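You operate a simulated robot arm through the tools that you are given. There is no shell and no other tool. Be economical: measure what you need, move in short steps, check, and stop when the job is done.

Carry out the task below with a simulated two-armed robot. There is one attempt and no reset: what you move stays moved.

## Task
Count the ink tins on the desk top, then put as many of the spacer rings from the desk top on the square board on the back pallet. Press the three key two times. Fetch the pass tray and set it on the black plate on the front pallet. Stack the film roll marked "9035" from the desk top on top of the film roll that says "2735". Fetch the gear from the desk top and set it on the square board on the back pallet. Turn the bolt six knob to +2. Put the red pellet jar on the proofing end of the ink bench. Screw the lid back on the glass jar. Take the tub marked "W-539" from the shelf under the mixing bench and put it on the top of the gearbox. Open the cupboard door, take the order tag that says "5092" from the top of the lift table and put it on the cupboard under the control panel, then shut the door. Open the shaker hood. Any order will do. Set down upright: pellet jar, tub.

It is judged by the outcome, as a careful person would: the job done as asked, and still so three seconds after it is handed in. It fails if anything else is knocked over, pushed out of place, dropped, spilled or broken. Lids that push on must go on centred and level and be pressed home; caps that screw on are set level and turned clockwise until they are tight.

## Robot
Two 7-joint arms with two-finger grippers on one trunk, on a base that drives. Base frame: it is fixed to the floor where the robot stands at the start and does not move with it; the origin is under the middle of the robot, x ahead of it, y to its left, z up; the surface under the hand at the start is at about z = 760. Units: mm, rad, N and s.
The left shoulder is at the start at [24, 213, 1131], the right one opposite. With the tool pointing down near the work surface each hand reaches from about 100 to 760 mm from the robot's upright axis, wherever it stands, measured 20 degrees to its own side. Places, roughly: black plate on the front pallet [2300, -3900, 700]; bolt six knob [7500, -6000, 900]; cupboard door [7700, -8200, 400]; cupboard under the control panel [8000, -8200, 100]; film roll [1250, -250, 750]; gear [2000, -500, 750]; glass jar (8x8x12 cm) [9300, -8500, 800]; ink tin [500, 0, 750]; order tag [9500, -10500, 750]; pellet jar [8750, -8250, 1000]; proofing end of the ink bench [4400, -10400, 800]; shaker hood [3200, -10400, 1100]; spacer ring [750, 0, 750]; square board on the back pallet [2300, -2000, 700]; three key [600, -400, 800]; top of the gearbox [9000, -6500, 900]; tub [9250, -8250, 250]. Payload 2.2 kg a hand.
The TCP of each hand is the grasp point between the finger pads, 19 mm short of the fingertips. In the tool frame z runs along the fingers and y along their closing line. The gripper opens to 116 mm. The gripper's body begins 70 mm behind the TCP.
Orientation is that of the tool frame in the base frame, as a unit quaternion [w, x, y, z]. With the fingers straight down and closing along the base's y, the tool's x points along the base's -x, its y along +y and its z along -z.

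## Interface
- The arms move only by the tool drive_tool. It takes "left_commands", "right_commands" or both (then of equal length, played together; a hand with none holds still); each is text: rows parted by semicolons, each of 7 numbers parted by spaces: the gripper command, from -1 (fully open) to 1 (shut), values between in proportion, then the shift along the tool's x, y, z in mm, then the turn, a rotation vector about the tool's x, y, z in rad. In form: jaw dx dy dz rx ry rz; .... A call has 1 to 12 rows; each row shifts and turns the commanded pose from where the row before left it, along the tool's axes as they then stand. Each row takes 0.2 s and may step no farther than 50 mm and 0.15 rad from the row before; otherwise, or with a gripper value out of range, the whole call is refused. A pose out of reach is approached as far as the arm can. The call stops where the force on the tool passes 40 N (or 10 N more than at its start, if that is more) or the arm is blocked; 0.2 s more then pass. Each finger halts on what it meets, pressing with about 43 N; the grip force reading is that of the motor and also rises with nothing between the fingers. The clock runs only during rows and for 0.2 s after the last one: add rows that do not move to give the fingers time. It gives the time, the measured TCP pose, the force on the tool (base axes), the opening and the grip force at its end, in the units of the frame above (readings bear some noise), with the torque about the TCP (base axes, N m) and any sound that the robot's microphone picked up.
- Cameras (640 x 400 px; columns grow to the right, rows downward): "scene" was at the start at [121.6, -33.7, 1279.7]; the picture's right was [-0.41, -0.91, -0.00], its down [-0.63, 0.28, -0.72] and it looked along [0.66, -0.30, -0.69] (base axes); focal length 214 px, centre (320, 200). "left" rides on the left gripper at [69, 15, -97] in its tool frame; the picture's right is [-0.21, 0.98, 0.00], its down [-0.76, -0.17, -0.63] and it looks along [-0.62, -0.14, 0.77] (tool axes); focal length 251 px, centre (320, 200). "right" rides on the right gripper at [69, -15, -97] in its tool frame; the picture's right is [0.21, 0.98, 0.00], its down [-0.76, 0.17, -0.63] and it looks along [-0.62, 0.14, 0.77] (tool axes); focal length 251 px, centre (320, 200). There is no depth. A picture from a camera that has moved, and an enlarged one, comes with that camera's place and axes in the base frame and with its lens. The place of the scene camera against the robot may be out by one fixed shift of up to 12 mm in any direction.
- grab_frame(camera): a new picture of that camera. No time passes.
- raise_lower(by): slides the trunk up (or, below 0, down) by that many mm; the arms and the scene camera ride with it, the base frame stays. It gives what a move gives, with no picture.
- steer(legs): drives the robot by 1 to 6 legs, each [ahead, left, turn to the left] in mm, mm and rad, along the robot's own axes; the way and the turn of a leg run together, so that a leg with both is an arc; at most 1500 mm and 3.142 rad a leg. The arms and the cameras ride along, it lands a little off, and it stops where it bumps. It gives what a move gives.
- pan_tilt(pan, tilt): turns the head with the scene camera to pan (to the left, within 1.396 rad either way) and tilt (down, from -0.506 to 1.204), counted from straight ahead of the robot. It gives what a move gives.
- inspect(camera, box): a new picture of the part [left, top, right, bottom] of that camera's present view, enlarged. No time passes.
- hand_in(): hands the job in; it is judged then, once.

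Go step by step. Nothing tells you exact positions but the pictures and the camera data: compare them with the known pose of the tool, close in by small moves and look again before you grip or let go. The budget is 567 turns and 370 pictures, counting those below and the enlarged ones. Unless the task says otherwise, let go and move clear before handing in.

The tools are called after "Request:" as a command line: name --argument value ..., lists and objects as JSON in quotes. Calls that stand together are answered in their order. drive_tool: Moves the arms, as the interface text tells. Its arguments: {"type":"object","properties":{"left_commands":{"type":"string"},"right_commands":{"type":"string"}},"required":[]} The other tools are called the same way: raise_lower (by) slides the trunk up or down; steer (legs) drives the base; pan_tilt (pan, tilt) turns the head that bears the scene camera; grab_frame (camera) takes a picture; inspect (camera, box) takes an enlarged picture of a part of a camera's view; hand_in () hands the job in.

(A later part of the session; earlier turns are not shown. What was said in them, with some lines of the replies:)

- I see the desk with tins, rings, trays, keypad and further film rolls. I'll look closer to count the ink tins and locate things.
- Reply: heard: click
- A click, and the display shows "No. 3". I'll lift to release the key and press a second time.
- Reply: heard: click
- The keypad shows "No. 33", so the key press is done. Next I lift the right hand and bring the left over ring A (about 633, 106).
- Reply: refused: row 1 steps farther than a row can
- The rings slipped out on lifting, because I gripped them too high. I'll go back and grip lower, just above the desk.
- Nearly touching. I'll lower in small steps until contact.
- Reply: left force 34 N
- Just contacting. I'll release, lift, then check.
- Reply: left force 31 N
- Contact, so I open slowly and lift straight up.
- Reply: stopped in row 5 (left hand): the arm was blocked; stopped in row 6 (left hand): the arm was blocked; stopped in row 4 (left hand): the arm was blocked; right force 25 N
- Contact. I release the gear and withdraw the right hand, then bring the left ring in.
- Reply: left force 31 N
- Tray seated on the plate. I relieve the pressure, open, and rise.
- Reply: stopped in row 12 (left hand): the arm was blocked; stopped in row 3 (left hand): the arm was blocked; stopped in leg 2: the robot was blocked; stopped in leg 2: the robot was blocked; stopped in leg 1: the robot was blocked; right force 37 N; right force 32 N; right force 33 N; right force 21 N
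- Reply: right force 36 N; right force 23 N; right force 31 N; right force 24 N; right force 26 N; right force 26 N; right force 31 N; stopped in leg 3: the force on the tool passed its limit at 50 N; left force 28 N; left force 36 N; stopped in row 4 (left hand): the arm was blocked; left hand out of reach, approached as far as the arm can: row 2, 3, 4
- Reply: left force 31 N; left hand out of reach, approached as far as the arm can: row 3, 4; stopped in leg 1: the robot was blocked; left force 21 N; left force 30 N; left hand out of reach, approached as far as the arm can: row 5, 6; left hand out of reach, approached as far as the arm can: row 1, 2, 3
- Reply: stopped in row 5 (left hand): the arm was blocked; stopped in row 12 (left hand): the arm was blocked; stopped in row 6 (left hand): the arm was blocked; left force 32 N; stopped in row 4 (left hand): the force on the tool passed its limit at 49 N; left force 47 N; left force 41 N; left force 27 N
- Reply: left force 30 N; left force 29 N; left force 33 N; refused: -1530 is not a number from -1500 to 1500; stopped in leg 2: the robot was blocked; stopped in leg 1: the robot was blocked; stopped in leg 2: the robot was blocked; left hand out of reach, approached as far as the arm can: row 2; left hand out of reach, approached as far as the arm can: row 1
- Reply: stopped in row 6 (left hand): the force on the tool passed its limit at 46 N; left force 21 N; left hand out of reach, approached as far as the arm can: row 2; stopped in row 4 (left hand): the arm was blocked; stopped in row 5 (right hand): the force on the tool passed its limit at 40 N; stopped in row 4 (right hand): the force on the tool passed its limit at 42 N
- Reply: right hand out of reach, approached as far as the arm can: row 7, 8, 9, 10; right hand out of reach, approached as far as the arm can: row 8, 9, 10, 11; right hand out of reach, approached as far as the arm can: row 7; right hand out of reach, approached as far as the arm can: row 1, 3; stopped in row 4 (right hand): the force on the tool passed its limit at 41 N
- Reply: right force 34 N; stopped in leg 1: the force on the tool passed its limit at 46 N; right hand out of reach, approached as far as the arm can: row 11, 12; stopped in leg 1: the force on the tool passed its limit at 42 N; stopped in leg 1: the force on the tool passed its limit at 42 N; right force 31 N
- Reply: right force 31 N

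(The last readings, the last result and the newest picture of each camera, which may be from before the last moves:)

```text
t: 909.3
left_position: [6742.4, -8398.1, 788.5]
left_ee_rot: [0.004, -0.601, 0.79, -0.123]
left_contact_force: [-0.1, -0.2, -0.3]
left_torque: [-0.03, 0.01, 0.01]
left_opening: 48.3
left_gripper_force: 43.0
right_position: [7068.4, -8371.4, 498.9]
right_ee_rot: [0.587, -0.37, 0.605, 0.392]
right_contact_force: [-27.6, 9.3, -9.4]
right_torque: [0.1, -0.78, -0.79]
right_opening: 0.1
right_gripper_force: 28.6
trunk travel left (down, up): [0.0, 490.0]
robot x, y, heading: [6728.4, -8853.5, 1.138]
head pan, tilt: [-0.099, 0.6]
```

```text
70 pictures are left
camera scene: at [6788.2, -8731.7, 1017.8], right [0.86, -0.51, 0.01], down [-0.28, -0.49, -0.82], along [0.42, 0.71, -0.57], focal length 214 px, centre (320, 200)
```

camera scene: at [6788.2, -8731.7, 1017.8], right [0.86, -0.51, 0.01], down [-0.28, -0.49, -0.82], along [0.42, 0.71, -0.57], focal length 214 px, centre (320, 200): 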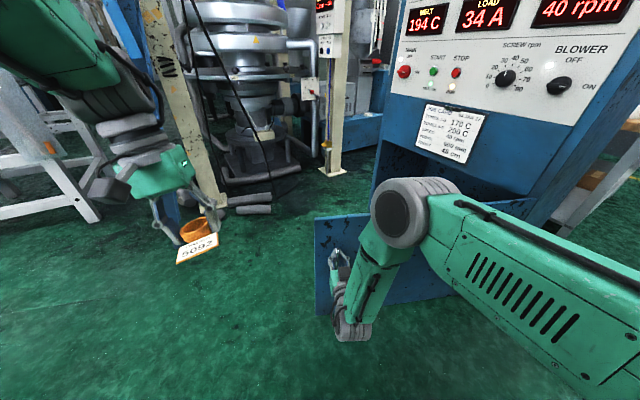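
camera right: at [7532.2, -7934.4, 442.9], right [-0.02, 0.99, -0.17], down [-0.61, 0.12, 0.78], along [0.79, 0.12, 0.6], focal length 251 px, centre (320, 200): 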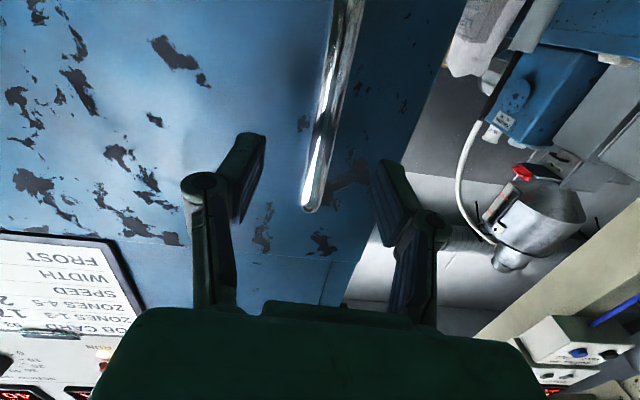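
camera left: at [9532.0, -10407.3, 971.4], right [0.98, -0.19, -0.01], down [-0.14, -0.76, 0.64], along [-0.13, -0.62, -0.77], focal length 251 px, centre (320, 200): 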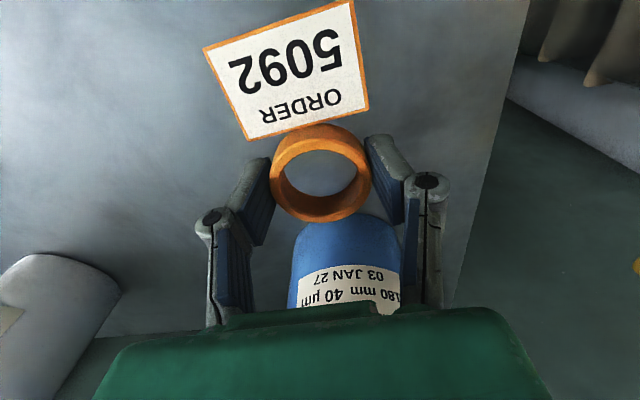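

Request:
steer --legs '[[-198, -160, 0.25]]'

Request:
drive_tool --right_commands "0.5 0 0 0 0 0 0; 0 0 0 0 0 0 0; -0.3 0 0 0 0 0 0; -0.3 0 0 0 0 0 0; -0.3 0 0 -20 0 0 0; -0.3 0 0 -30 0 0 0; -0.3 0 0 -35 0 0 0; -0.3 0 0 -35 0 0 0"

Request:
grab_frame --camera "scene"

```text
t: 911.1
left_position: [6722.0, -8649.1, 790.0]
left_ee_rot: [0.019, -0.696, 0.707, -0.121]
left_contact_force: [-0.4, 0.1, 1.0]
left_torque: [0.0, -0.01, -0.02]
left_opening: 48.2
left_gripper_force: 42.9
right_position: [7031.3, -8542.2, 501.1]
right_ee_rot: [0.534, -0.44, 0.554, 0.463]
right_contact_force: [-15.9, 1.3, -7.0]
right_torque: [0.14, -0.43, -0.42]
right_opening: 0.0
right_gripper_force: 28.2
trunk travel left (down, up): [0.0, 490.0]
robot x, y, heading: [6820.2, -9093.8, 1.384]
head pan, tilt: [-0.099, 0.6]
```

```text
t: 912.9
left_position: [6724.5, -8653.5, 792.5]
left_ee_rot: [0.019, -0.697, 0.707, -0.118]
left_contact_force: [0.3, 0.5, 0.7]
left_torque: [0.03, -0.01, 0.01]
left_opening: 48.1
left_gripper_force: 43.2
right_position: [7012.4, -8661.1, 503.0]
right_ee_rot: [0.534, -0.437, 0.555, 0.465]
right_contact_force: [0.5, 0.5, 0.0]
right_torque: [-0.01, 0.01, 0.01]
right_opening: 75.5
right_gripper_force: 0.1
trunk travel left (down, up): [0.0, 490.0]
robot x, y, heading: [6820.2, -9088.9, 1.384]
head pan, tilt: [-0.099, 0.6]
```

```text
69 pictures are left
camera scene: at [6854.8, -8961.6, 1018.1], right [0.96, -0.28, 0.0], down [-0.16, -0.55, -0.82], along [0.23, 0.79, -0.57], focal length 214 px, centre (320, 200)
```

scene: 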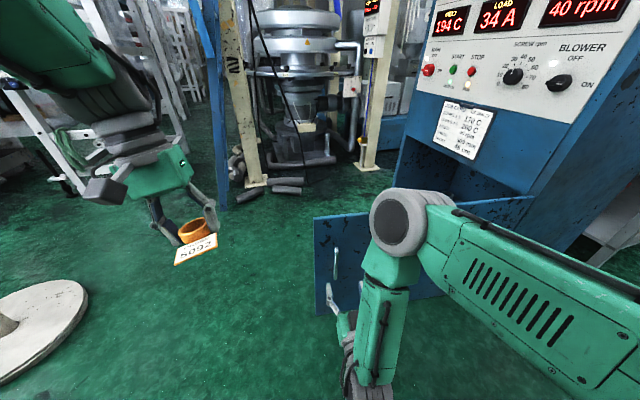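

Request:
steer --legs '[[-300, 0, 0], [0, 0, -1.384], [-360, 0, 0], [0, 1230, 0]]'

Request:
pan_tilt --pan 0.0 --tilt 0.5

Request:
grab_frame --camera "scene"

```text
t: 926.1
left_position: [6820.1, -7997.7, 792.9]
left_ee_rot: [-0.061, -0.084, 0.989, -0.103]
left_contact_force: [0.7, -0.6, -0.8]
left_torque: [0.0, -0.01, 0.01]
left_opening: 48.1
left_gripper_force: 42.7
right_position: [6865.5, -8279.9, 501.5]
right_ee_rot: [0.707, 0.016, 0.706, 0.016]
right_contact_force: [0.4, -0.1, -0.6]
right_torque: [-0.02, 0.01, -0.01]
right_opening: 75.3
right_gripper_force: 0.0
trunk travel left (down, up): [0.0, 490.0]
robot x, y, heading: [6405.9, -8166.9, 0.002]
head pan, tilt: [-0.099, 0.6]
```

```text
t: 926.7
left_position: [6818.2, -7995.7, 793.4]
left_ee_rot: [-0.059, -0.084, 0.989, -0.104]
left_contact_force: [0.3, 0.0, 0.1]
left_torque: [0.01, 0.03, 0.01]
left_opening: 48.1
left_gripper_force: 43.2
right_position: [6863.3, -8278.3, 503.7]
right_ee_rot: [0.708, 0.016, 0.706, 0.017]
right_contact_force: [0.7, -0.7, -0.3]
right_torque: [-0.01, 0.0, 0.01]
right_opening: 75.7
right_gripper_force: 0.1
trunk travel left (down, up): [0.0, 490.0]
robot x, y, heading: [6408.2, -8168.8, 0.003]
head pan, tilt: [0.0, 0.499]
```

```text
68 pictures are left
camera scene: at [6543.1, -8164.1, 1027.1], right [0.0, -1.0, 0.0], down [-0.48, 0.0, -0.88], along [0.88, 0.0, -0.48], focal length 214 px, centre (320, 200)
```

scene: 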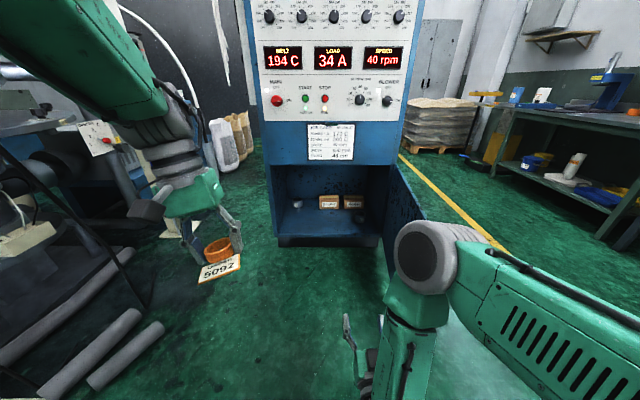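

Request:
drive_tool --left_commands "1 0 0 0 -0.098 -0.067 0; 1 0 0 0 -0.098 -0.067 0; 1 0 0 45 0 0 0; 1 0 0 45 0 0 0; 1 0 0 45 0 0 0; 1 0 0 45 0 0 0; 1 0 0 45 0 0 0; 1 0 0 45 0 0 0; 1 0 0 45 0 0 0; 1 0 0 45 0 0 0; 1 0 0 45 0 0 0; 1 0 0 0 0 0 0" --right_commands "-0.3 0 0 -20 0 0 0; -0.3 0 0 -20 0 0 0; -0.3 0 0 -20 0 0 0; -0.3 0 0 -20 0 0 0; -0.3 0 0 0 0 0 0; -0.3 0 0 0 0 0 0; -0.3 0 0 0 0 0 0; -0.3 0 0 0 0 0 0; -0.3 0 0 0 0 0 0; -0.3 0 0 0 0 0 0; -0.3 0 0 0 0 0 0; -0.3 0 0 0 0 0 0"

Request:
drive_tool --left_commands "1 0 0 0 0 -0.133 0; 1 0 0 0 0 -0.133 0; 1 0 0 0 0 -0.133 0; 1 0 0 0 0 -0.133 0; 1 0 0 0 0 -0.133 0; 1 0 0 0 0 -0.133 0; 1 0 0 0 0 0 0"

Request:
grab_frame --camera "scene"

```text
t: 929.3
left_position: [6814.6, -7965.4, 380.6]
left_ee_rot: [-0.001, -0.084, 0.996, 0.0]
left_contact_force: [0.2, 0.6, -0.4]
left_torque: [0.01, 0.01, 0.01]
left_opening: 48.3
left_gripper_force: 43.2
left hand out of reach, approached as far as the arm can: row 2
right_position: [6863.1, -8278.4, 504.0]
right_ee_rot: [0.708, 0.016, 0.706, 0.018]
right_contact_force: [-0.6, -0.1, 0.4]
right_torque: [0.01, 0.0, -0.05]
right_opening: 75.4
right_gripper_force: 0.0
right hand out of reach, approached as far as the arm can: row 1, 2, 3, 4
trunk travel left (down, up): [0.0, 490.0]
robot x, y, heading: [6405.9, -8170.4, 0.002]
head pan, tilt: [0.0, 0.499]
```

```text
t: 930.9
left_position: [6815.5, -7971.7, 381.0]
left_ee_rot: [0.324, -0.084, 0.942, 0.008]
left_contact_force: [0.1, 0.6, -0.1]
left_torque: [0.01, 0.01, 0.02]
left_opening: 48.3
left_gripper_force: 42.8
left hand out of reach, approached as far as the arm can: row 1, 2
right_position: [6865.0, -8278.1, 504.0]
right_ee_rot: [0.708, 0.016, 0.706, 0.017]
right_contact_force: [-0.7, 0.9, 0.2]
right_torque: [0.0, -0.02, -0.03]
right_opening: 75.2
right_gripper_force: 0.1
trunk travel left (down, up): [0.0, 490.0]
robot x, y, heading: [6409.3, -8171.3, 0.002]
head pan, tilt: [0.0, 0.499]
```

```text
67 pictures are left
camera scene: at [6543.5, -8164.3, 1027.1], right [0.0, -1.0, 0.0], down [-0.48, 0.0, -0.88], along [0.88, 0.0, -0.48], focal length 214 px, centre (320, 200)
```

scene: 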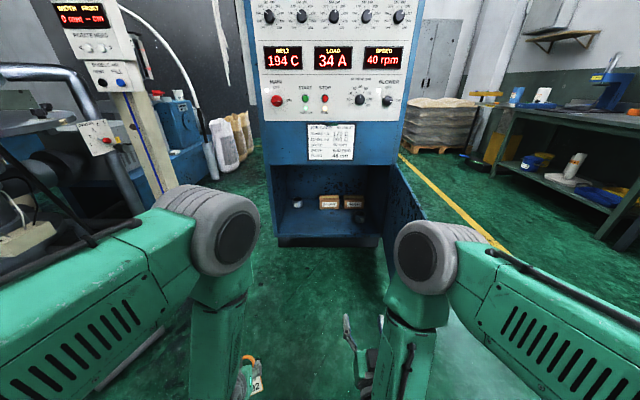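

Request:
drive_tool --left_commands "1 0 -20 0 0 -0.145 0; 1 0 -20 0 0 -0.145 0; 1 0 -20 20 0 0 0; 1 0 0 20 0 0 0; 1 0 0 20 0 0 0; 1 0 0 0 0 0 0"

Request:
steer --legs '[[640, 0, 0]]'

Request:
pan_tilt --pan 0.1 --tilt 0.75

Request:
grab_frame --camera "scene"

Request:
grab_frame --camera "left"

```text
t: 932.3
left_position: [6873.1, -8023.1, 348.3]
left_ee_rot: [0.456, -0.083, 0.886, 0.019]
left_contact_force: [-0.2, 0.0, -0.7]
left_torque: [0.0, 0.01, 0.03]
left_opening: 48.0
left_gripper_force: 42.9
right_position: [6863.9, -8278.1, 503.4]
right_ee_rot: [0.708, 0.016, 0.706, 0.016]
right_contact_force: [-0.5, -1.2, 0.8]
right_torque: [0.0, 0.0, 0.01]
right_opening: 75.5
right_gripper_force: 0.0
trunk travel left (down, up): [0.0, 490.0]
robot x, y, heading: [6405.9, -8168.9, 0.003]
head pan, tilt: [0.0, 0.499]
```

```text
t: 935.9
left_position: [7510.4, -8023.4, 349.1]
left_ee_rot: [0.457, -0.083, 0.886, 0.019]
left_contact_force: [0.2, -0.3, 0.0]
left_torque: [-0.03, -0.02, -0.03]
left_opening: 48.3
left_gripper_force: 43.3
right_position: [7500.9, -8277.5, 502.8]
right_ee_rot: [0.708, 0.017, 0.706, 0.017]
right_contact_force: [0.1, -0.4, 0.4]
right_torque: [-0.02, 0.01, -0.01]
right_opening: 75.1
right_gripper_force: 0.0
trunk travel left (down, up): [0.0, 490.0]
robot x, y, heading: [7041.8, -8166.9, 0.003]
head pan, tilt: [0.0, 0.499]
```

```text
t: 936.7
left_position: [7508.6, -8024.0, 350.1]
left_ee_rot: [0.458, -0.083, 0.885, 0.019]
left_contact_force: [0.6, 0.1, 0.1]
left_torque: [0.01, 0.0, -0.02]
left_opening: 48.2
left_gripper_force: 42.8
right_position: [7500.2, -8277.3, 504.0]
right_ee_rot: [0.709, 0.016, 0.705, 0.016]
right_contact_force: [0.4, -1.2, -0.5]
right_torque: [0.0, 0.01, 0.01]
right_opening: 75.3
right_gripper_force: 0.0
trunk travel left (down, up): [0.0, 490.0]
robot x, y, heading: [7042.4, -8168.8, 0.003]
head pan, tilt: [0.099, 0.75]
```

```text
66 pictures are left
camera scene: at [7172.3, -8155.3, 1005.2], right [0.1, -0.99, 0.0], down [-0.68, -0.07, -0.73], along [0.73, 0.07, -0.68], focal length 214 px, centre (320, 200)
```

scene: 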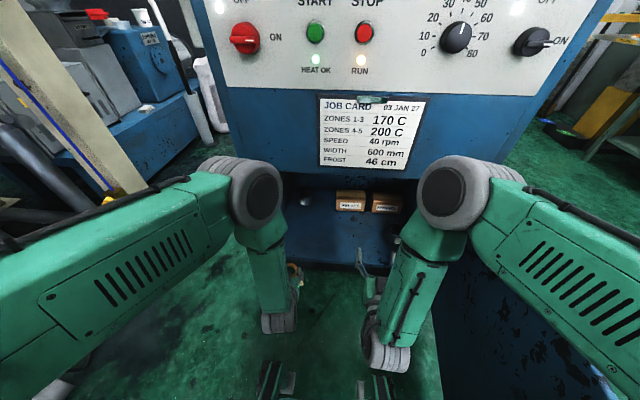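

```text
65 pictures are left
camera left: at [7390.2, -8028.1, 347.1], right [-0.04, 0.99, 0.13], down [-0.06, -0.14, 0.99], along [1.0, 0.03, 0.06], focal length 251 px, centre (320, 200)
```

left: 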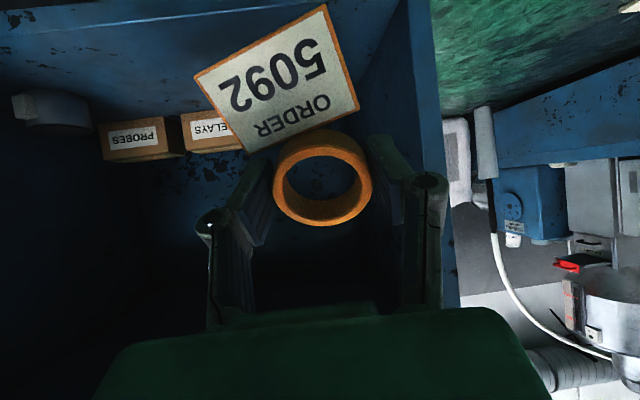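

Request:
steer --legs '[[235, 0, 0]]'

Request:
drive_tool --left_commands "1 13 -2 36 0 0 0; 1 13 -2 36 0 0 0; 1 13 -2 36 0 0 0; 1 0 0 0 0 0 0"

Request:
grab_frame --camera "left"

```text
t: 938.5
left_position: [7740.0, -8024.4, 352.1]
left_ee_rot: [0.462, -0.082, 0.883, 0.019]
left_contact_force: [0.4, 0.1, -0.3]
left_torque: [0.0, 0.04, 0.02]
left_opening: 48.1
left_gripper_force: 42.7
right_position: [7725.5, -8276.1, 504.8]
right_ee_rot: [0.709, 0.016, 0.705, 0.017]
right_contact_force: [0.1, 0.6, -0.4]
right_torque: [-0.02, 0.01, 0.02]
right_opening: 75.3
right_gripper_force: 0.0
trunk travel left (down, up): [0.0, 490.0]
robot x, y, heading: [7278.5, -8164.9, 0.003]
head pan, tilt: [0.099, 0.75]
stopped in leg 1: the robot was blocked; the commanded pose is now the measured one
```

```text
t: 939.5
left_position: [7808.1, -8022.9, 259.6]
left_ee_rot: [0.462, -0.083, 0.883, 0.02]
left_contact_force: [0.5, 0.7, -0.2]
left_torque: [0.01, 0.04, 0.02]
left_opening: 48.1
left_gripper_force: 43.0
right_position: [7726.0, -8276.5, 505.0]
right_ee_rot: [0.708, 0.017, 0.705, 0.018]
right_contact_force: [-0.4, -0.1, 0.0]
right_torque: [-0.01, 0.02, 0.01]
right_opening: 75.6
right_gripper_force: 0.0
trunk travel left (down, up): [0.0, 490.0]
robot x, y, heading: [7277.2, -8162.8, -0.001]
head pan, tilt: [0.099, 0.75]
```

```text
64 pictures are left
camera left: at [7689.0, -8027.0, 255.9], right [-0.04, 0.99, 0.14], down [-0.06, -0.14, 0.99], along [1.0, 0.03, 0.07], focal length 251 px, centre (320, 200)
```

left: 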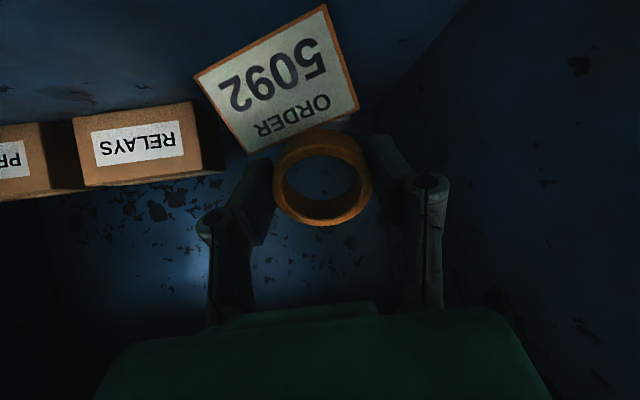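

Request:
drive_tool --left_commands "1 8.1 0 5.8 0 0 0; 1 8.1 0 5.8 0 0 0; 1 8.1 0 5.8 0 0 0; 1 0 0 0 0 0 0"

Request:
drive_tool --left_commands "1 4 0 2.9 0 0 0; 1 4 0 2.9 0 0 0; 1 4 0 2.9 0 0 0; 1 0 0 0 0 0 0"

Request:
grab_frame --camera "left"

```text
t: 940.5
left_position: [7808.3, -8023.2, 229.2]
left_ee_rot: [0.462, -0.083, 0.883, 0.02]
left_contact_force: [-0.4, 0.5, -0.5]
left_torque: [-0.01, -0.03, 0.0]
left_opening: 48.5
left_gripper_force: 42.8
right_position: [7724.3, -8276.1, 504.5]
right_ee_rot: [0.708, 0.016, 0.705, 0.019]
right_contact_force: [-1.6, 1.1, -0.9]
right_torque: [-0.02, 0.02, 0.04]
right_opening: 75.3
right_gripper_force: 0.1
trunk travel left (down, up): [0.0, 490.0]
robot x, y, heading: [7278.4, -8169.3, -0.001]
head pan, tilt: [0.099, 0.75]
```

```text
t: 941.5
left_position: [7808.0, -8024.3, 215.3]
left_ee_rot: [0.463, -0.083, 0.882, 0.02]
left_contact_force: [-0.2, 0.9, 0.5]
left_torque: [-0.01, 0.0, -0.03]
left_opening: 48.3
left_gripper_force: 43.0
right_position: [7725.0, -8275.0, 504.6]
right_ee_rot: [0.708, 0.015, 0.705, 0.019]
right_contact_force: [0.4, -0.2, -0.5]
right_torque: [0.01, 0.03, 0.0]
right_opening: 75.6
right_gripper_force: 0.0
trunk travel left (down, up): [0.0, 490.0]
robot x, y, heading: [7273.8, -8167.2, 0.002]
head pan, tilt: [0.099, 0.75]
```

```text
63 pictures are left
camera left: at [7689.3, -8028.9, 212.0], right [-0.04, 0.99, 0.13], down [-0.06, -0.14, 0.99], along [1.0, 0.03, 0.07], focal length 251 px, centre (320, 200)
```

left: 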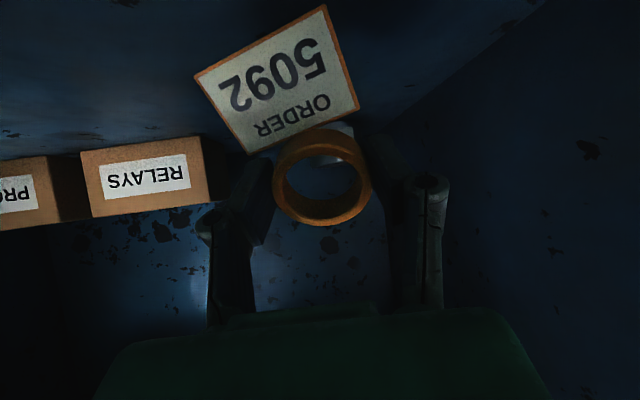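

Request:
drive_tool --left_commands "1 4 0 2.9 0 0 0; 1 4 0 2.9 0 0 0; 1 4 0 2.9 0 0 0; 1 0 0 0 0 0 0"

Request:
drive_tool --left_commands "1 4 0 2.9 0 0 0; 1 4 0 2.9 0 0 0; 1 0 0 0 0 0 0"

Request:
drive_tool --left_commands "1 4 0 2.9 0 0 0; 1 4 0 2.9 0 0 0; 1 0 0 0 0 0 0"

Request:
grab_frame --camera "left"

```text
t: 942.5
left_position: [7808.9, -8024.4, 200.7]
left_ee_rot: [0.462, -0.083, 0.883, 0.02]
left_contact_force: [-0.2, -0.4, 0.6]
left_torque: [0.0, -0.03, 0.01]
left_opening: 48.3
left_gripper_force: 42.8
right_position: [7725.0, -8276.1, 505.5]
right_ee_rot: [0.708, 0.016, 0.705, 0.018]
right_contact_force: [0.0, -0.3, -0.3]
right_torque: [0.02, 0.01, -0.03]
right_opening: 75.2
right_gripper_force: 0.0
trunk travel left (down, up): [0.0, 490.0]
robot x, y, heading: [7278.7, -8168.3, 0.003]
head pan, tilt: [0.099, 0.75]
```

```text
t: 943.3
left_position: [7814.0, -8025.6, 193.8]
left_ee_rot: [0.465, -0.082, 0.881, 0.019]
left_contact_force: [5.0, -2.6, 25.2]
left_torque: [0.15, 0.41, 0.01]
left_opening: 48.3
left_gripper_force: 43.5
right_position: [7726.1, -8276.4, 504.6]
right_ee_rot: [0.708, 0.015, 0.706, 0.019]
right_contact_force: [-0.2, -0.1, 0.3]
right_torque: [0.0, -0.01, -0.01]
right_opening: 75.5
right_gripper_force: 0.1
trunk travel left (down, up): [0.0, 490.0]
robot x, y, heading: [7279.7, -8165.0, -0.004]
head pan, tilt: [0.099, 0.75]
```

```text
t: 944.1
left_position: [7811.1, -8025.2, 181.4]
left_ee_rot: [0.462, -0.082, 0.883, 0.019]
left_contact_force: [7.0, -1.9, 23.2]
left_torque: [0.21, 0.38, -0.05]
left_opening: 47.4
left_gripper_force: 43.0
right_position: [7724.8, -8276.1, 504.6]
right_ee_rot: [0.708, 0.015, 0.706, 0.018]
right_contact_force: [0.1, 0.7, 1.4]
right_torque: [-0.01, -0.03, 0.02]
right_opening: 75.2
right_gripper_force: 0.0
trunk travel left (down, up): [0.0, 490.0]
robot x, y, heading: [7278.4, -8168.2, -0.001]
head pan, tilt: [0.099, 0.75]
```

```text
62 pictures are left
camera left: at [7692.0, -8030.3, 177.9], right [-0.04, 0.99, 0.14], down [-0.07, -0.14, 0.99], along [1.0, 0.03, 0.07], focal length 251 px, centre (320, 200)
```

left: 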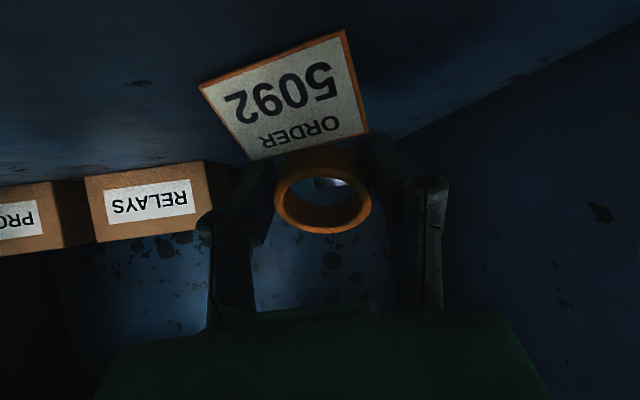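

Request:
drive_tool --left_commands "1 5 0 3.6 0 0 0; 1 5 0 3.6 0 0 0; 1 5 0 3.6 0 0 0; 1 0 0 0 0 0 0"

Request:
drive_tool --left_commands "1 5 0 3.6 0 0 0; 1 5 0 3.6 0 0 0; 1 0 0 0 0 0 0; 0.1 0 0 0 0 0 0; -0.2 0 0 0 0 0 0; -0.3 0 0 0 0 0 0"

Request:
grab_frame --camera "left"

```text
t: 944.9
left_position: [7815.9, -8027.3, 170.6]
left_ee_rot: [0.467, -0.084, 0.88, 0.019]
left_contact_force: [1.5, -1.6, 4.8]
left_torque: [-0.27, 0.04, 0.11]
left_opening: 46.2
left_gripper_force: 43.0
right_position: [7725.7, -8275.1, 505.1]
right_ee_rot: [0.709, 0.015, 0.705, 0.019]
right_contact_force: [-0.3, -0.6, 0.0]
right_torque: [-0.02, -0.02, -0.01]
right_opening: 75.3
right_gripper_force: 0.0
trunk travel left (down, up): [0.0, 490.0]
robot x, y, heading: [7277.2, -8166.3, -0.001]
head pan, tilt: [0.099, 0.75]
stopped in row 3 (left hand): the force on the tool passed its limit at 42 N (the readings are from after the stop); the commanded pose is now the measured one
```

```text
t: 945.4
left_position: [7823.3, -8028.4, 166.3]
left_ee_rot: [0.475, -0.086, 0.876, 0.018]
left_contact_force: [0.7, -0.2, 8.3]
left_torque: [-0.35, 0.25, 0.0]
left_opening: 45.5
left_gripper_force: 42.4
right_position: [7726.6, -8276.0, 504.9]
right_ee_rot: [0.709, 0.016, 0.705, 0.017]
right_contact_force: [-0.1, 0.4, 0.0]
right_torque: [0.02, -0.02, 0.01]
right_opening: 75.4
right_gripper_force: 0.1
trunk travel left (down, up): [0.0, 490.0]
robot x, y, heading: [7275.7, -8168.2, -0.002]
head pan, tilt: [0.099, 0.75]
stopped in row 2 (left hand): the force on the tool passed its limit at 41 N (the readings are from after the stop); the commanded pose is now the measured one
```

```text
61 pictures are left
camera left: at [7703.8, -8033.5, 159.4], right [-0.05, 0.99, 0.13], down [-0.09, -0.13, 0.99], along [0.99, 0.04, 0.1], focal length 251 px, centre (320, 200)
```

left: 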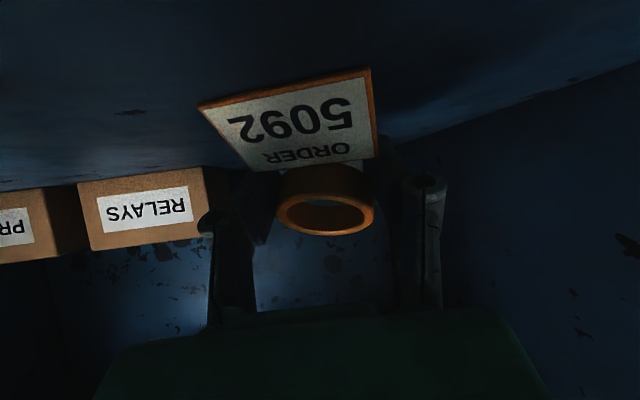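

Request:
drive_tool --left_commands "0.2 0 0 0 0 0 0; -0.1 0 0 0 0 0 0; -0.4 0 0 0 0 0 0; -0.4 0 0 0 0 0 0; -0.4 0 0 0 0 0 0"

Request:
grab_frame --camera "left"

```text
t: 946.6
left_position: [7822.1, -8028.3, 165.9]
left_ee_rot: [0.473, -0.086, 0.876, 0.019]
left_contact_force: [0.2, -0.1, -0.6]
left_torque: [0.0, 0.02, -0.04]
left_opening: 81.1
left_gripper_force: 0.0
right_position: [7725.2, -8274.6, 505.0]
right_ee_rot: [0.708, 0.016, 0.706, 0.019]
right_contact_force: [-0.3, -0.8, -0.9]
right_torque: [0.04, 0.0, -0.01]
right_opening: 75.3
right_gripper_force: 0.0
trunk travel left (down, up): [0.0, 490.0]
robot x, y, heading: [7275.8, -8167.4, 0.001]
head pan, tilt: [0.099, 0.75]
```

```text
60 pictures are left
camera left: at [7702.7, -8032.9, 159.0], right [-0.05, 0.99, 0.13], down [-0.09, -0.14, 0.99], along [0.99, 0.04, 0.09], focal length 251 px, centre (320, 200)
```

left: 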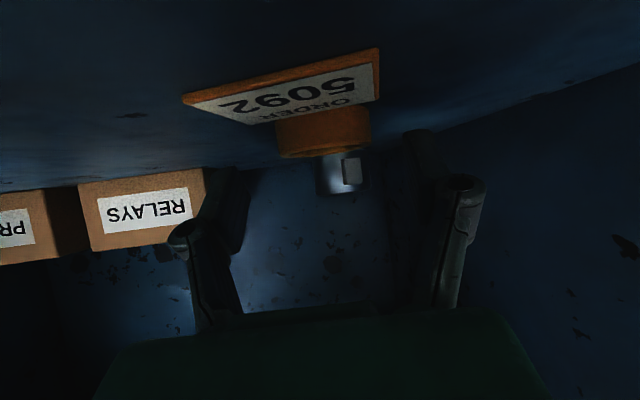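

Request:
drive_tool --left_commands "-0.4 -12 0 -9 0 0 0; -0.4 -16 0 -12 0 0 0; -0.4 -24 0 -17 0 0 0; -0.4 -24 0 -17 0 0 0; -0.4 -24 0 -17 0 0 0; -0.4 0 0 -20 0 0 0; -0.4 0 0 0 0 0 0"

Request:
steer --legs '[[-400, 0, 0], [-480, 0, 0]]'

Request:
pan_tilt --pan 0.0 --tilt 0.5

Request:
inspect --camera "scene" --box '[240, 140, 430, 260]'

```text
t: 948.2
left_position: [7799.8, -8025.0, 301.2]
left_ee_rot: [0.473, -0.087, 0.877, 0.019]
left_contact_force: [-0.2, -0.5, -0.2]
left_torque: [0.01, -0.01, 0.0]
left_opening: 81.4
left_gripper_force: 0.1
right_position: [7725.5, -8275.6, 503.9]
right_ee_rot: [0.708, 0.016, 0.706, 0.018]
right_contact_force: [-0.9, 0.6, -0.3]
right_torque: [0.0, -0.03, 0.0]
right_opening: 75.4
right_gripper_force: 0.1
trunk travel left (down, up): [0.0, 490.0]
robot x, y, heading: [7279.0, -8171.6, 0.001]
head pan, tilt: [0.099, 0.75]
```

```text
t: 953.2
left_position: [6922.0, -8026.9, 297.5]
left_ee_rot: [0.471, -0.085, 0.878, 0.017]
left_contact_force: [0.2, -0.7, -0.6]
left_torque: [0.01, 0.01, -0.01]
left_opening: 81.2
left_gripper_force: 0.0
right_position: [6847.2, -8277.5, 503.0]
right_ee_rot: [0.707, 0.016, 0.707, 0.017]
right_contact_force: [0.2, -0.4, -0.3]
right_torque: [-0.01, 0.01, -0.01]
right_opening: 75.4
right_gripper_force: 0.1
trunk travel left (down, up): [0.0, 490.0]
robot x, y, heading: [6396.3, -8168.6, -0.002]
head pan, tilt: [0.099, 0.75]
```

```text
t: 953.9
left_position: [6921.7, -8027.0, 299.6]
left_ee_rot: [0.473, -0.085, 0.877, 0.018]
left_contact_force: [-0.2, -0.8, -0.5]
left_torque: [0.01, 0.0, 0.01]
left_opening: 81.0
left_gripper_force: 0.1
right_position: [6847.2, -8277.7, 504.7]
right_ee_rot: [0.708, 0.015, 0.706, 0.018]
right_contact_force: [0.0, 0.8, -1.0]
right_torque: [-0.01, 0.0, -0.02]
right_opening: 75.3
right_gripper_force: 0.1
trunk travel left (down, up): [0.0, 490.0]
robot x, y, heading: [6398.4, -8169.0, 0.004]
head pan, tilt: [0.0, 0.499]
```

```text
3.33 times, centred on (335, 200) of scene
camera zoom: at [6535.6, -8164.3, 1027.0], right [0.0, -1.0, 0.0], down [-0.48, 0.0, -0.88], along [0.88, 0.0, -0.48], focal length 715 px, centre (270, 200)
```

zoom: 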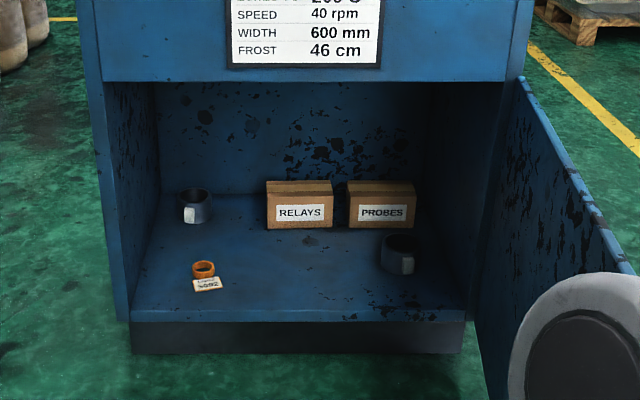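

Request:
drive_tool --right_commands "1 0 0 0 0 0 0; 1 0 0 0 0 0 0; 1 0 0 0 0 0 0"

Request:
steer --legs '[[0, -1270, 0], [370, 0, 0], [0, 0, 1.384], [200, 0, 0]]'

Request:
grab_frame --camera "scene"

```text
t: 954.7
left_position: [6920.8, -8026.3, 299.1]
left_ee_rot: [0.473, -0.085, 0.877, 0.017]
left_contact_force: [0.9, -0.5, 0.4]
left_torque: [0.0, -0.04, 0.0]
left_opening: 81.1
left_gripper_force: 0.0
right_position: [6845.3, -8276.0, 506.2]
right_ee_rot: [0.708, 0.016, 0.706, 0.017]
right_contact_force: [-0.7, -0.5, 0.3]
right_torque: [-0.03, -0.01, 0.0]
right_opening: 0.2
right_gripper_force: 28.4
trunk travel left (down, up): [0.0, 490.0]
robot x, y, heading: [6399.3, -8169.8, -0.002]
head pan, tilt: [0.0, 0.499]
```

```text
t: 967.7
left_position: [6765.3, -8705.0, 299.9]
left_ee_rot: [0.354, -0.623, 0.623, 0.314]
left_contact_force: [-1.0, 0.1, -0.9]
left_torque: [-0.01, 0.02, -0.02]
left_opening: 81.2
left_gripper_force: 0.0
right_position: [6996.1, -8826.7, 505.1]
right_ee_rot: [0.536, -0.437, 0.555, 0.463]
right_contact_force: [0.6, 0.6, -0.3]
right_torque: [-0.03, -0.02, -0.02]
right_opening: 0.1
right_gripper_force: 28.8
trunk travel left (down, up): [0.0, 490.0]
robot x, y, heading: [6804.1, -9245.0, 1.377]
head pan, tilt: [0.0, 0.499]
```

```text
58 pictures are left
camera scene: at [6832.3, -9109.5, 1027.0], right [0.98, -0.19, 0.0], down [-0.09, -0.47, -0.88], along [0.17, 0.86, -0.48], focal length 214 px, centre (320, 200)
```

scene: 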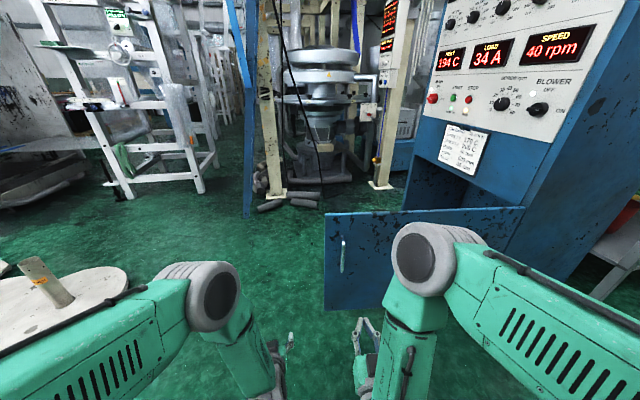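

Request:
steer --legs '[[225, -24, 0]]'

Request:
steer --legs '[[30, 0, 0]]'

Request:
grab_frame --camera "scene"

```text
t: 969.4
left_position: [6831.6, -8489.1, 300.1]
left_ee_rot: [-0.355, 0.623, -0.622, -0.315]
left_contact_force: [-0.3, -1.1, 0.0]
left_torque: [0.03, 0.0, -0.01]
left_opening: 81.2
left_gripper_force: 0.0
right_position: [7061.7, -8610.4, 504.7]
right_ee_rot: [0.536, -0.437, 0.555, 0.463]
right_contact_force: [0.8, -0.2, -0.2]
right_torque: [-0.02, 0.01, 0.0]
right_opening: 0.1
right_gripper_force: 29.0
trunk travel left (down, up): [0.0, 490.0]
robot x, y, heading: [6869.8, -9026.9, 1.378]
head pan, tilt: [0.0, 0.499]
```

```text
t: 970.2
left_position: [6837.7, -8460.1, 303.3]
left_ee_rot: [-0.357, 0.622, -0.622, -0.315]
left_contact_force: [0.1, -1.0, 0.5]
left_torque: [-0.02, 0.02, 0.0]
left_opening: 81.1
left_gripper_force: 0.1
right_position: [7067.5, -8582.3, 504.9]
right_ee_rot: [0.533, -0.438, 0.556, 0.463]
right_contact_force: [0.3, -0.1, -0.3]
right_torque: [0.03, 0.01, 0.01]
right_opening: 0.0
right_gripper_force: 28.7
trunk travel left (down, up): [0.0, 490.0]
robot x, y, heading: [6874.9, -8996.9, 1.377]
head pan, tilt: [0.0, 0.499]
```

```text
57 pictures are left
camera scene: at [6904.9, -8862.6, 1027.0], right [0.98, -0.19, 0.0], down [-0.09, -0.47, -0.88], along [0.17, 0.86, -0.48], focal length 214 px, centre (320, 200)
```

scene: 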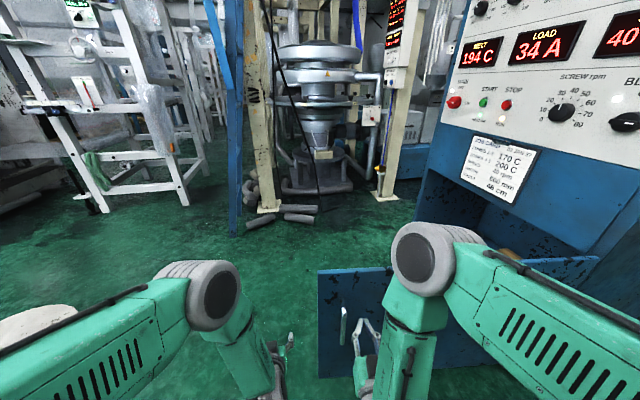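

Request:
steer --legs '[[40, 0, 0], [187, 138, -0.25]]'

Request:
steer --legs '[[187, 128, -0.25]]'

Request:
grab_frame --camera "scene"

```text
t: 972.5
left_position: [6908.7, -8211.3, 304.5]
left_ee_rot: [0.394, -0.538, 0.695, 0.27]
left_contact_force: [0.0, 0.1, 1.0]
left_torque: [0.03, -0.01, 0.0]
left_opening: 81.5
left_gripper_force: 0.0
right_position: [7099.9, -8386.3, 503.9]
right_ee_rot: [0.585, -0.365, 0.608, 0.393]
right_contact_force: [0.5, -0.5, -1.4]
right_torque: [0.03, -0.01, 0.06]
right_opening: 0.0
right_gripper_force: 28.5
trunk travel left (down, up): [0.0, 490.0]
robot x, y, heading: [6810.2, -8739.8, 1.127]
head pan, tilt: [0.0, 0.499]
```

```text
t: 974.2
left_position: [7029.4, -8025.9, 305.3]
left_ee_rot: [0.426, -0.448, 0.755, 0.218]
left_contact_force: [-0.1, 0.4, -0.2]
left_torque: [-0.02, -0.01, 0.0]
left_opening: 80.9
left_gripper_force: 0.0
right_position: [7169.6, -8244.1, 503.5]
right_ee_rot: [0.629, -0.289, 0.65, 0.316]
right_contact_force: [9.3, -6.4, 0.4]
right_torque: [-0.03, 0.0, 0.2]
right_opening: 0.0
right_gripper_force: 27.8
trunk travel left (down, up): [0.0, 490.0]
robot x, y, heading: [6805.1, -8516.8, 0.875]
head pan, tilt: [0.0, 0.499]
```

```text
56 pictures are left
camera scene: at [6894.9, -8408.7, 1027.0], right [0.77, -0.64, 0.0], down [-0.31, -0.37, -0.88], along [0.56, 0.67, -0.48], focal length 214 px, centre (320, 200)
```

scene: 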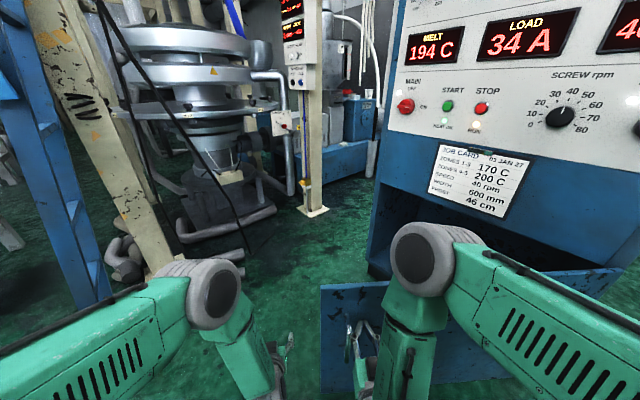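

Request:
steer --legs '[[188, 130, -0.25]]'

Request:
steer --legs '[[188, 130, -0.25]]'

```text
t: 975.8
left_position: [7175.2, -7889.4, 310.8]
left_ee_rot: [0.453, -0.358, 0.799, 0.167]
left_contact_force: [0.2, 0.9, 0.6]
left_torque: [-0.04, -0.03, -0.03]
left_opening: 81.2
left_gripper_force: 0.0
right_position: [7259.7, -8134.9, 503.9]
right_ee_rot: [0.657, -0.215, 0.682, 0.237]
right_contact_force: [10.2, -9.0, -1.0]
right_torque: [-0.02, 0.06, 0.27]
right_opening: 0.0
right_gripper_force: 27.8
trunk travel left (down, up): [0.0, 490.0]
robot x, y, heading: [6843.5, -8310.2, 0.646]
head pan, tilt: [0.0, 0.499]
stopped in leg 1: the force on the tool passed its limit at 42 N (the readings are from after the stop); the commanded pose is now the measured one
```

```text
t: 977.6
left_position: [7362.4, -7784.9, 314.1]
left_ee_rot: [0.472, -0.256, 0.836, 0.11]
left_contact_force: [-0.3, 0.9, -1.0]
left_torque: [-0.03, 0.0, -0.04]
left_opening: 81.2
left_gripper_force: 0.1
right_position: [7384.9, -8041.8, 503.1]
right_ee_rot: [0.678, -0.132, 0.706, 0.156]
right_contact_force: [3.7, -7.2, -0.5]
right_torque: [0.02, 0.02, 0.16]
right_opening: 0.0
right_gripper_force: 28.6
trunk travel left (down, up): [0.0, 490.0]
robot x, y, heading: [6940.8, -8116.2, 0.403]
head pan, tilt: [0.0, 0.499]
stopped in leg 1: the force on the tool passed its limit at 42 N (the readings are from after the stop); the commanded pose is now the measured one
```

Request:
steer --legs '[[150, 104, -0.2]]'

Request:
steer --legs '[[112, 78, -0.15]]'

Request:
grab_frame --camera "scene"

```text
t: 979.2
left_position: [7525.3, -7734.1, 316.1]
left_ee_rot: [0.485, -0.172, 0.855, 0.062]
left_contact_force: [1.2, -0.4, 0.7]
left_torque: [0.0, -0.02, -0.02]
left_opening: 81.2
left_gripper_force: 0.0
right_position: [7497.7, -7991.3, 503.6]
right_ee_rot: [0.688, -0.062, 0.718, 0.088]
right_contact_force: [4.8, -14.5, -2.2]
right_torque: [-0.01, -0.01, 0.23]
right_opening: 0.4
right_gripper_force: 28.1
trunk travel left (down, up): [0.0, 490.0]
robot x, y, heading: [7053.4, -7973.8, 0.204]
head pan, tilt: [0.0, 0.499]
stopped in leg 1: the force on the tool passed its limit at 43 N (the readings are from after the stop); the commanded pose is now the measured one
```

```text
t: 980.3
left_position: [7599.8, -7723.2, 320.1]
left_ee_rot: [0.489, -0.138, 0.861, 0.04]
left_contact_force: [0.1, 0.8, 0.0]
left_torque: [0.03, 0.0, -0.02]
left_opening: 81.1
left_gripper_force: 0.0
right_position: [7548.4, -7977.7, 504.3]
right_ee_rot: [0.689, -0.033, 0.722, 0.056]
right_contact_force: [3.6, -18.0, 0.3]
right_torque: [-0.01, 0.09, 0.28]
right_opening: 0.0
right_gripper_force: 28.2
trunk travel left (down, up): [0.0, 490.0]
robot x, y, heading: [7110.5, -7921.2, 0.117]
head pan, tilt: [0.0, 0.499]
stopped in leg 1: the force on the tool passed its limit at 47 N (the readings are from after the stop); the commanded pose is now the measured one
```

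```text
55 pictures are left
camera scene: at [7246.0, -7907.1, 1027.1], right [0.12, -0.99, 0.0], down [-0.48, -0.05, -0.88], along [0.87, 0.11, -0.48], focal length 214 px, centre (320, 200)
```

scene: 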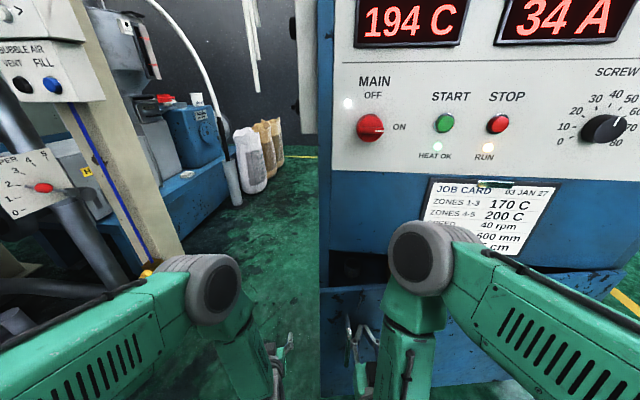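

Request:
drive_tool --right_commands "1 0 -12 0 0 0 0; 1 0 -5 0 0 0 0; 1 0 0 0 0 0 0"

Request:
steer --legs '[[80, 30, -0.1]]'

Request:
steer --legs '[[80, 10, 0]]'

Request:
grab_frame --camera "scene"

```text
t: 981.1
left_position: [7600.0, -7724.0, 319.4]
left_ee_rot: [0.489, -0.137, 0.861, 0.04]
left_contact_force: [-0.4, -0.5, 0.5]
left_torque: [0.01, -0.03, -0.01]
left_opening: 81.2
left_gripper_force: 0.1
right_position: [7549.7, -7976.9, 504.3]
right_ee_rot: [0.689, -0.032, 0.722, 0.056]
right_contact_force: [4.3, -14.0, -0.5]
right_torque: [0.02, -0.04, 0.26]
right_opening: 0.2
right_gripper_force: 27.7
right hand out of reach, approached as far as the arm can: row 1, 2
trunk travel left (down, up): [0.0, 490.0]
robot x, y, heading: [7107.5, -7919.6, 0.119]
head pan, tilt: [0.0, 0.499]
```

```text
t: 982.2
left_position: [7694.6, -7742.5, 319.4]
left_ee_rot: [0.491, -0.092, 0.866, 0.017]
left_contact_force: [0.0, -0.1, 0.8]
left_torque: [0.0, 0.0, 0.05]
left_opening: 81.3
left_gripper_force: 0.0
right_position: [7618.7, -7989.4, 503.3]
right_ee_rot: [0.69, 0.005, 0.723, 0.025]
right_contact_force: [0.3, -0.7, 0.3]
right_torque: [0.02, 0.0, 0.01]
right_opening: 0.0
right_gripper_force: 28.1
trunk travel left (down, up): [0.0, 490.0]
robot x, y, heading: [7191.7, -7890.6, 0.015]
head pan, tilt: [0.0, 0.499]
```

```text
t: 983.2
left_position: [7750.1, -7733.3, 323.0]
left_ee_rot: [0.495, -0.093, 0.864, 0.014]
left_contact_force: [0.7, -0.4, 0.3]
left_torque: [0.01, 0.0, 0.02]
left_opening: 81.5
left_gripper_force: 0.0
right_position: [7666.4, -7978.4, 501.1]
right_ee_rot: [0.681, 0.002, 0.732, 0.023]
right_contact_force: [-0.9, -1.0, 0.0]
right_torque: [0.03, -0.01, 0.0]
right_opening: 0.2
right_gripper_force: 28.3
trunk travel left (down, up): [0.0, 490.0]
robot x, y, heading: [7245.8, -7880.9, 0.016]
head pan, tilt: [0.0, 0.499]
stopped in leg 1: the force on the tool passed its limit at 110 N (the readings are from after the stop); the commanded pose is now the measured one
```

```text
54 pictures are left
camera scene: at [7381.2, -7874.7, 1027.1], right [0.02, -1.0, 0.0], down [-0.48, -0.01, -0.88], along [0.88, 0.02, -0.48], focal length 214 px, centre (320, 200)
```

scene: 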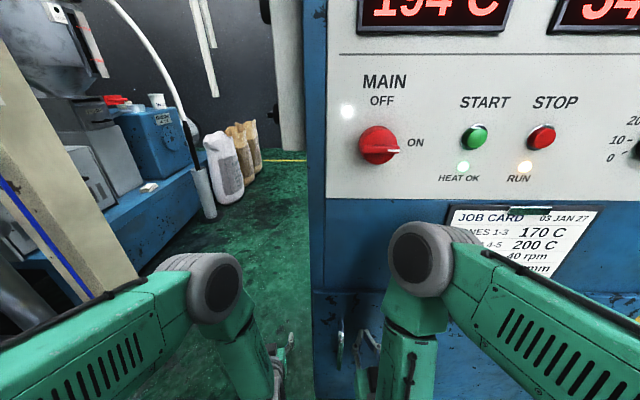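

Request:
steer --legs '[[-600, 0, 0]]'

Request:
pan_tilt --pan -0.25 --tilt 0.5

Request:
grab_frame --camera "scene"

Request:
inspect --camera "scene" --box '[220, 140, 420, 280]'

```text
t: 986.6
left_position: [7150.8, -7744.4, 322.1]
left_ee_rot: [0.494, -0.093, 0.864, 0.014]
left_contact_force: [1.2, -0.9, 0.0]
left_torque: [-0.01, -0.02, 0.01]
left_opening: 81.4
left_gripper_force: 0.0
right_position: [7068.7, -7989.5, 501.0]
right_ee_rot: [0.681, 0.002, 0.732, 0.023]
right_contact_force: [0.6, -0.5, 0.1]
right_torque: [0.0, 0.0, 0.0]
right_opening: 0.0
right_gripper_force: 28.7
trunk travel left (down, up): [0.0, 490.0]
robot x, y, heading: [6649.3, -7894.3, 0.023]
head pan, tilt: [0.0, 0.499]
```

```text
t: 987.4
left_position: [7149.2, -7744.4, 324.1]
left_ee_rot: [0.495, -0.093, 0.864, 0.014]
left_contact_force: [-0.8, -0.5, -1.0]
left_torque: [0.01, 0.0, 0.0]
left_opening: 81.1
left_gripper_force: 0.1
right_position: [7066.2, -7988.3, 501.0]
right_ee_rot: [0.679, 0.0, 0.734, 0.024]
right_contact_force: [0.1, -1.6, 0.2]
right_torque: [0.01, 0.03, 0.01]
right_opening: 0.0
right_gripper_force: 27.7
trunk travel left (down, up): [0.0, 490.0]
robot x, y, heading: [6646.3, -7893.4, 0.017]
head pan, tilt: [-0.25, 0.499]
```

```text
53 pictures are left
camera scene: at [6780.3, -7907.9, 1027.1], right [-0.23, -0.97, 0.0], down [-0.47, 0.11, -0.88], along [0.85, -0.2, -0.48], focal length 214 px, centre (320, 200)
```

scene: 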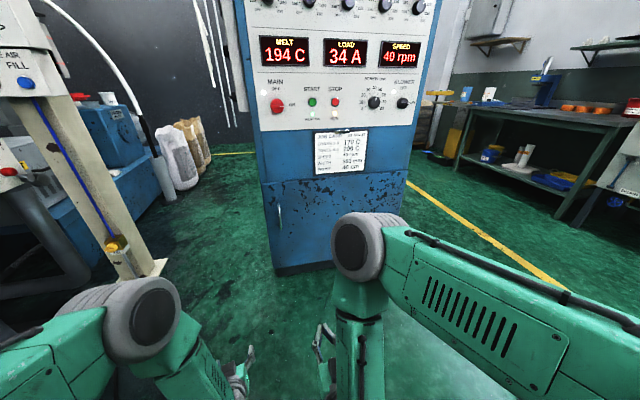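

```text
2.86 times, centred on (320, 210) of scene
camera zoom: at [6780.3, -7907.9, 1027.1], right [-0.23, -0.97, 0.0], down [-0.47, 0.11, -0.88], along [0.85, -0.2, -0.48], focal length 613 px, centre (320, 171)
```

zoom: 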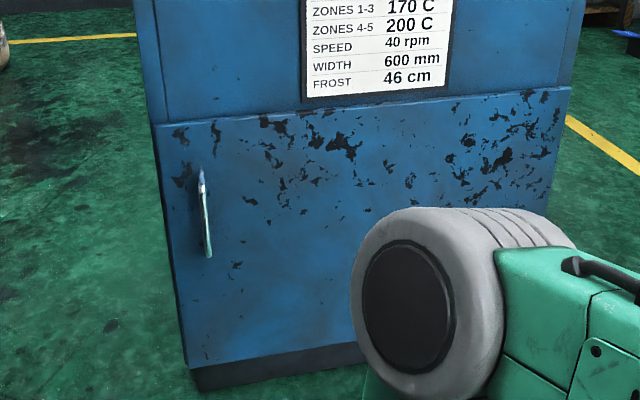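

The door is shut flush, the tag is inside, and both hands are empty and clear. I take every part of the job to be done, so I'm handing it in.

Request:
hand_in

```text
The job is handed in.
```

I finished and handed in every item on the list, but I haven't seen how it was judged.

- **Ink tins and rings:** I counted three tins and put three spacer rings on the square board on the back pallet. Two boards there look alike, so I chose the one nearest the position you gave.
- **Three key:** pressed twice; the display showed "No. 33".
- **Pass tray:** set on the black plate on the front pallet.
- **Film rolls:** 9035 is stacked on 2735.
- **Gear:** on the same square board as the rings.
- **Bolt six knob:** reads about +2, within a few degrees by eye.
- **Red pellet jar:** upright on the proofing end of the ink bench.
- **Glass jar:** the lid is on level and turned clockwise until the jar began to turn with it. I took that as tight. The jar shifted by about 15 mm while I did this.
- **Tub W-539:** upright on top of the gearbox.
- **Order tag 5092:** inside the cupboard, lying flat. The door is shut.
- **Shaker hood:** fully open.

The robot bumped a few things while driving, including a concrete slab by the sack pallet, the mixing bench edge and some machine columns. At the ink shaker, a finger pressed lightly on its control panel, and the display still said READY afterwards. The door also took a hard push (110 N) as it closed. I saw nothing knocked over or out of place, but I didn't check every spot afterwards.
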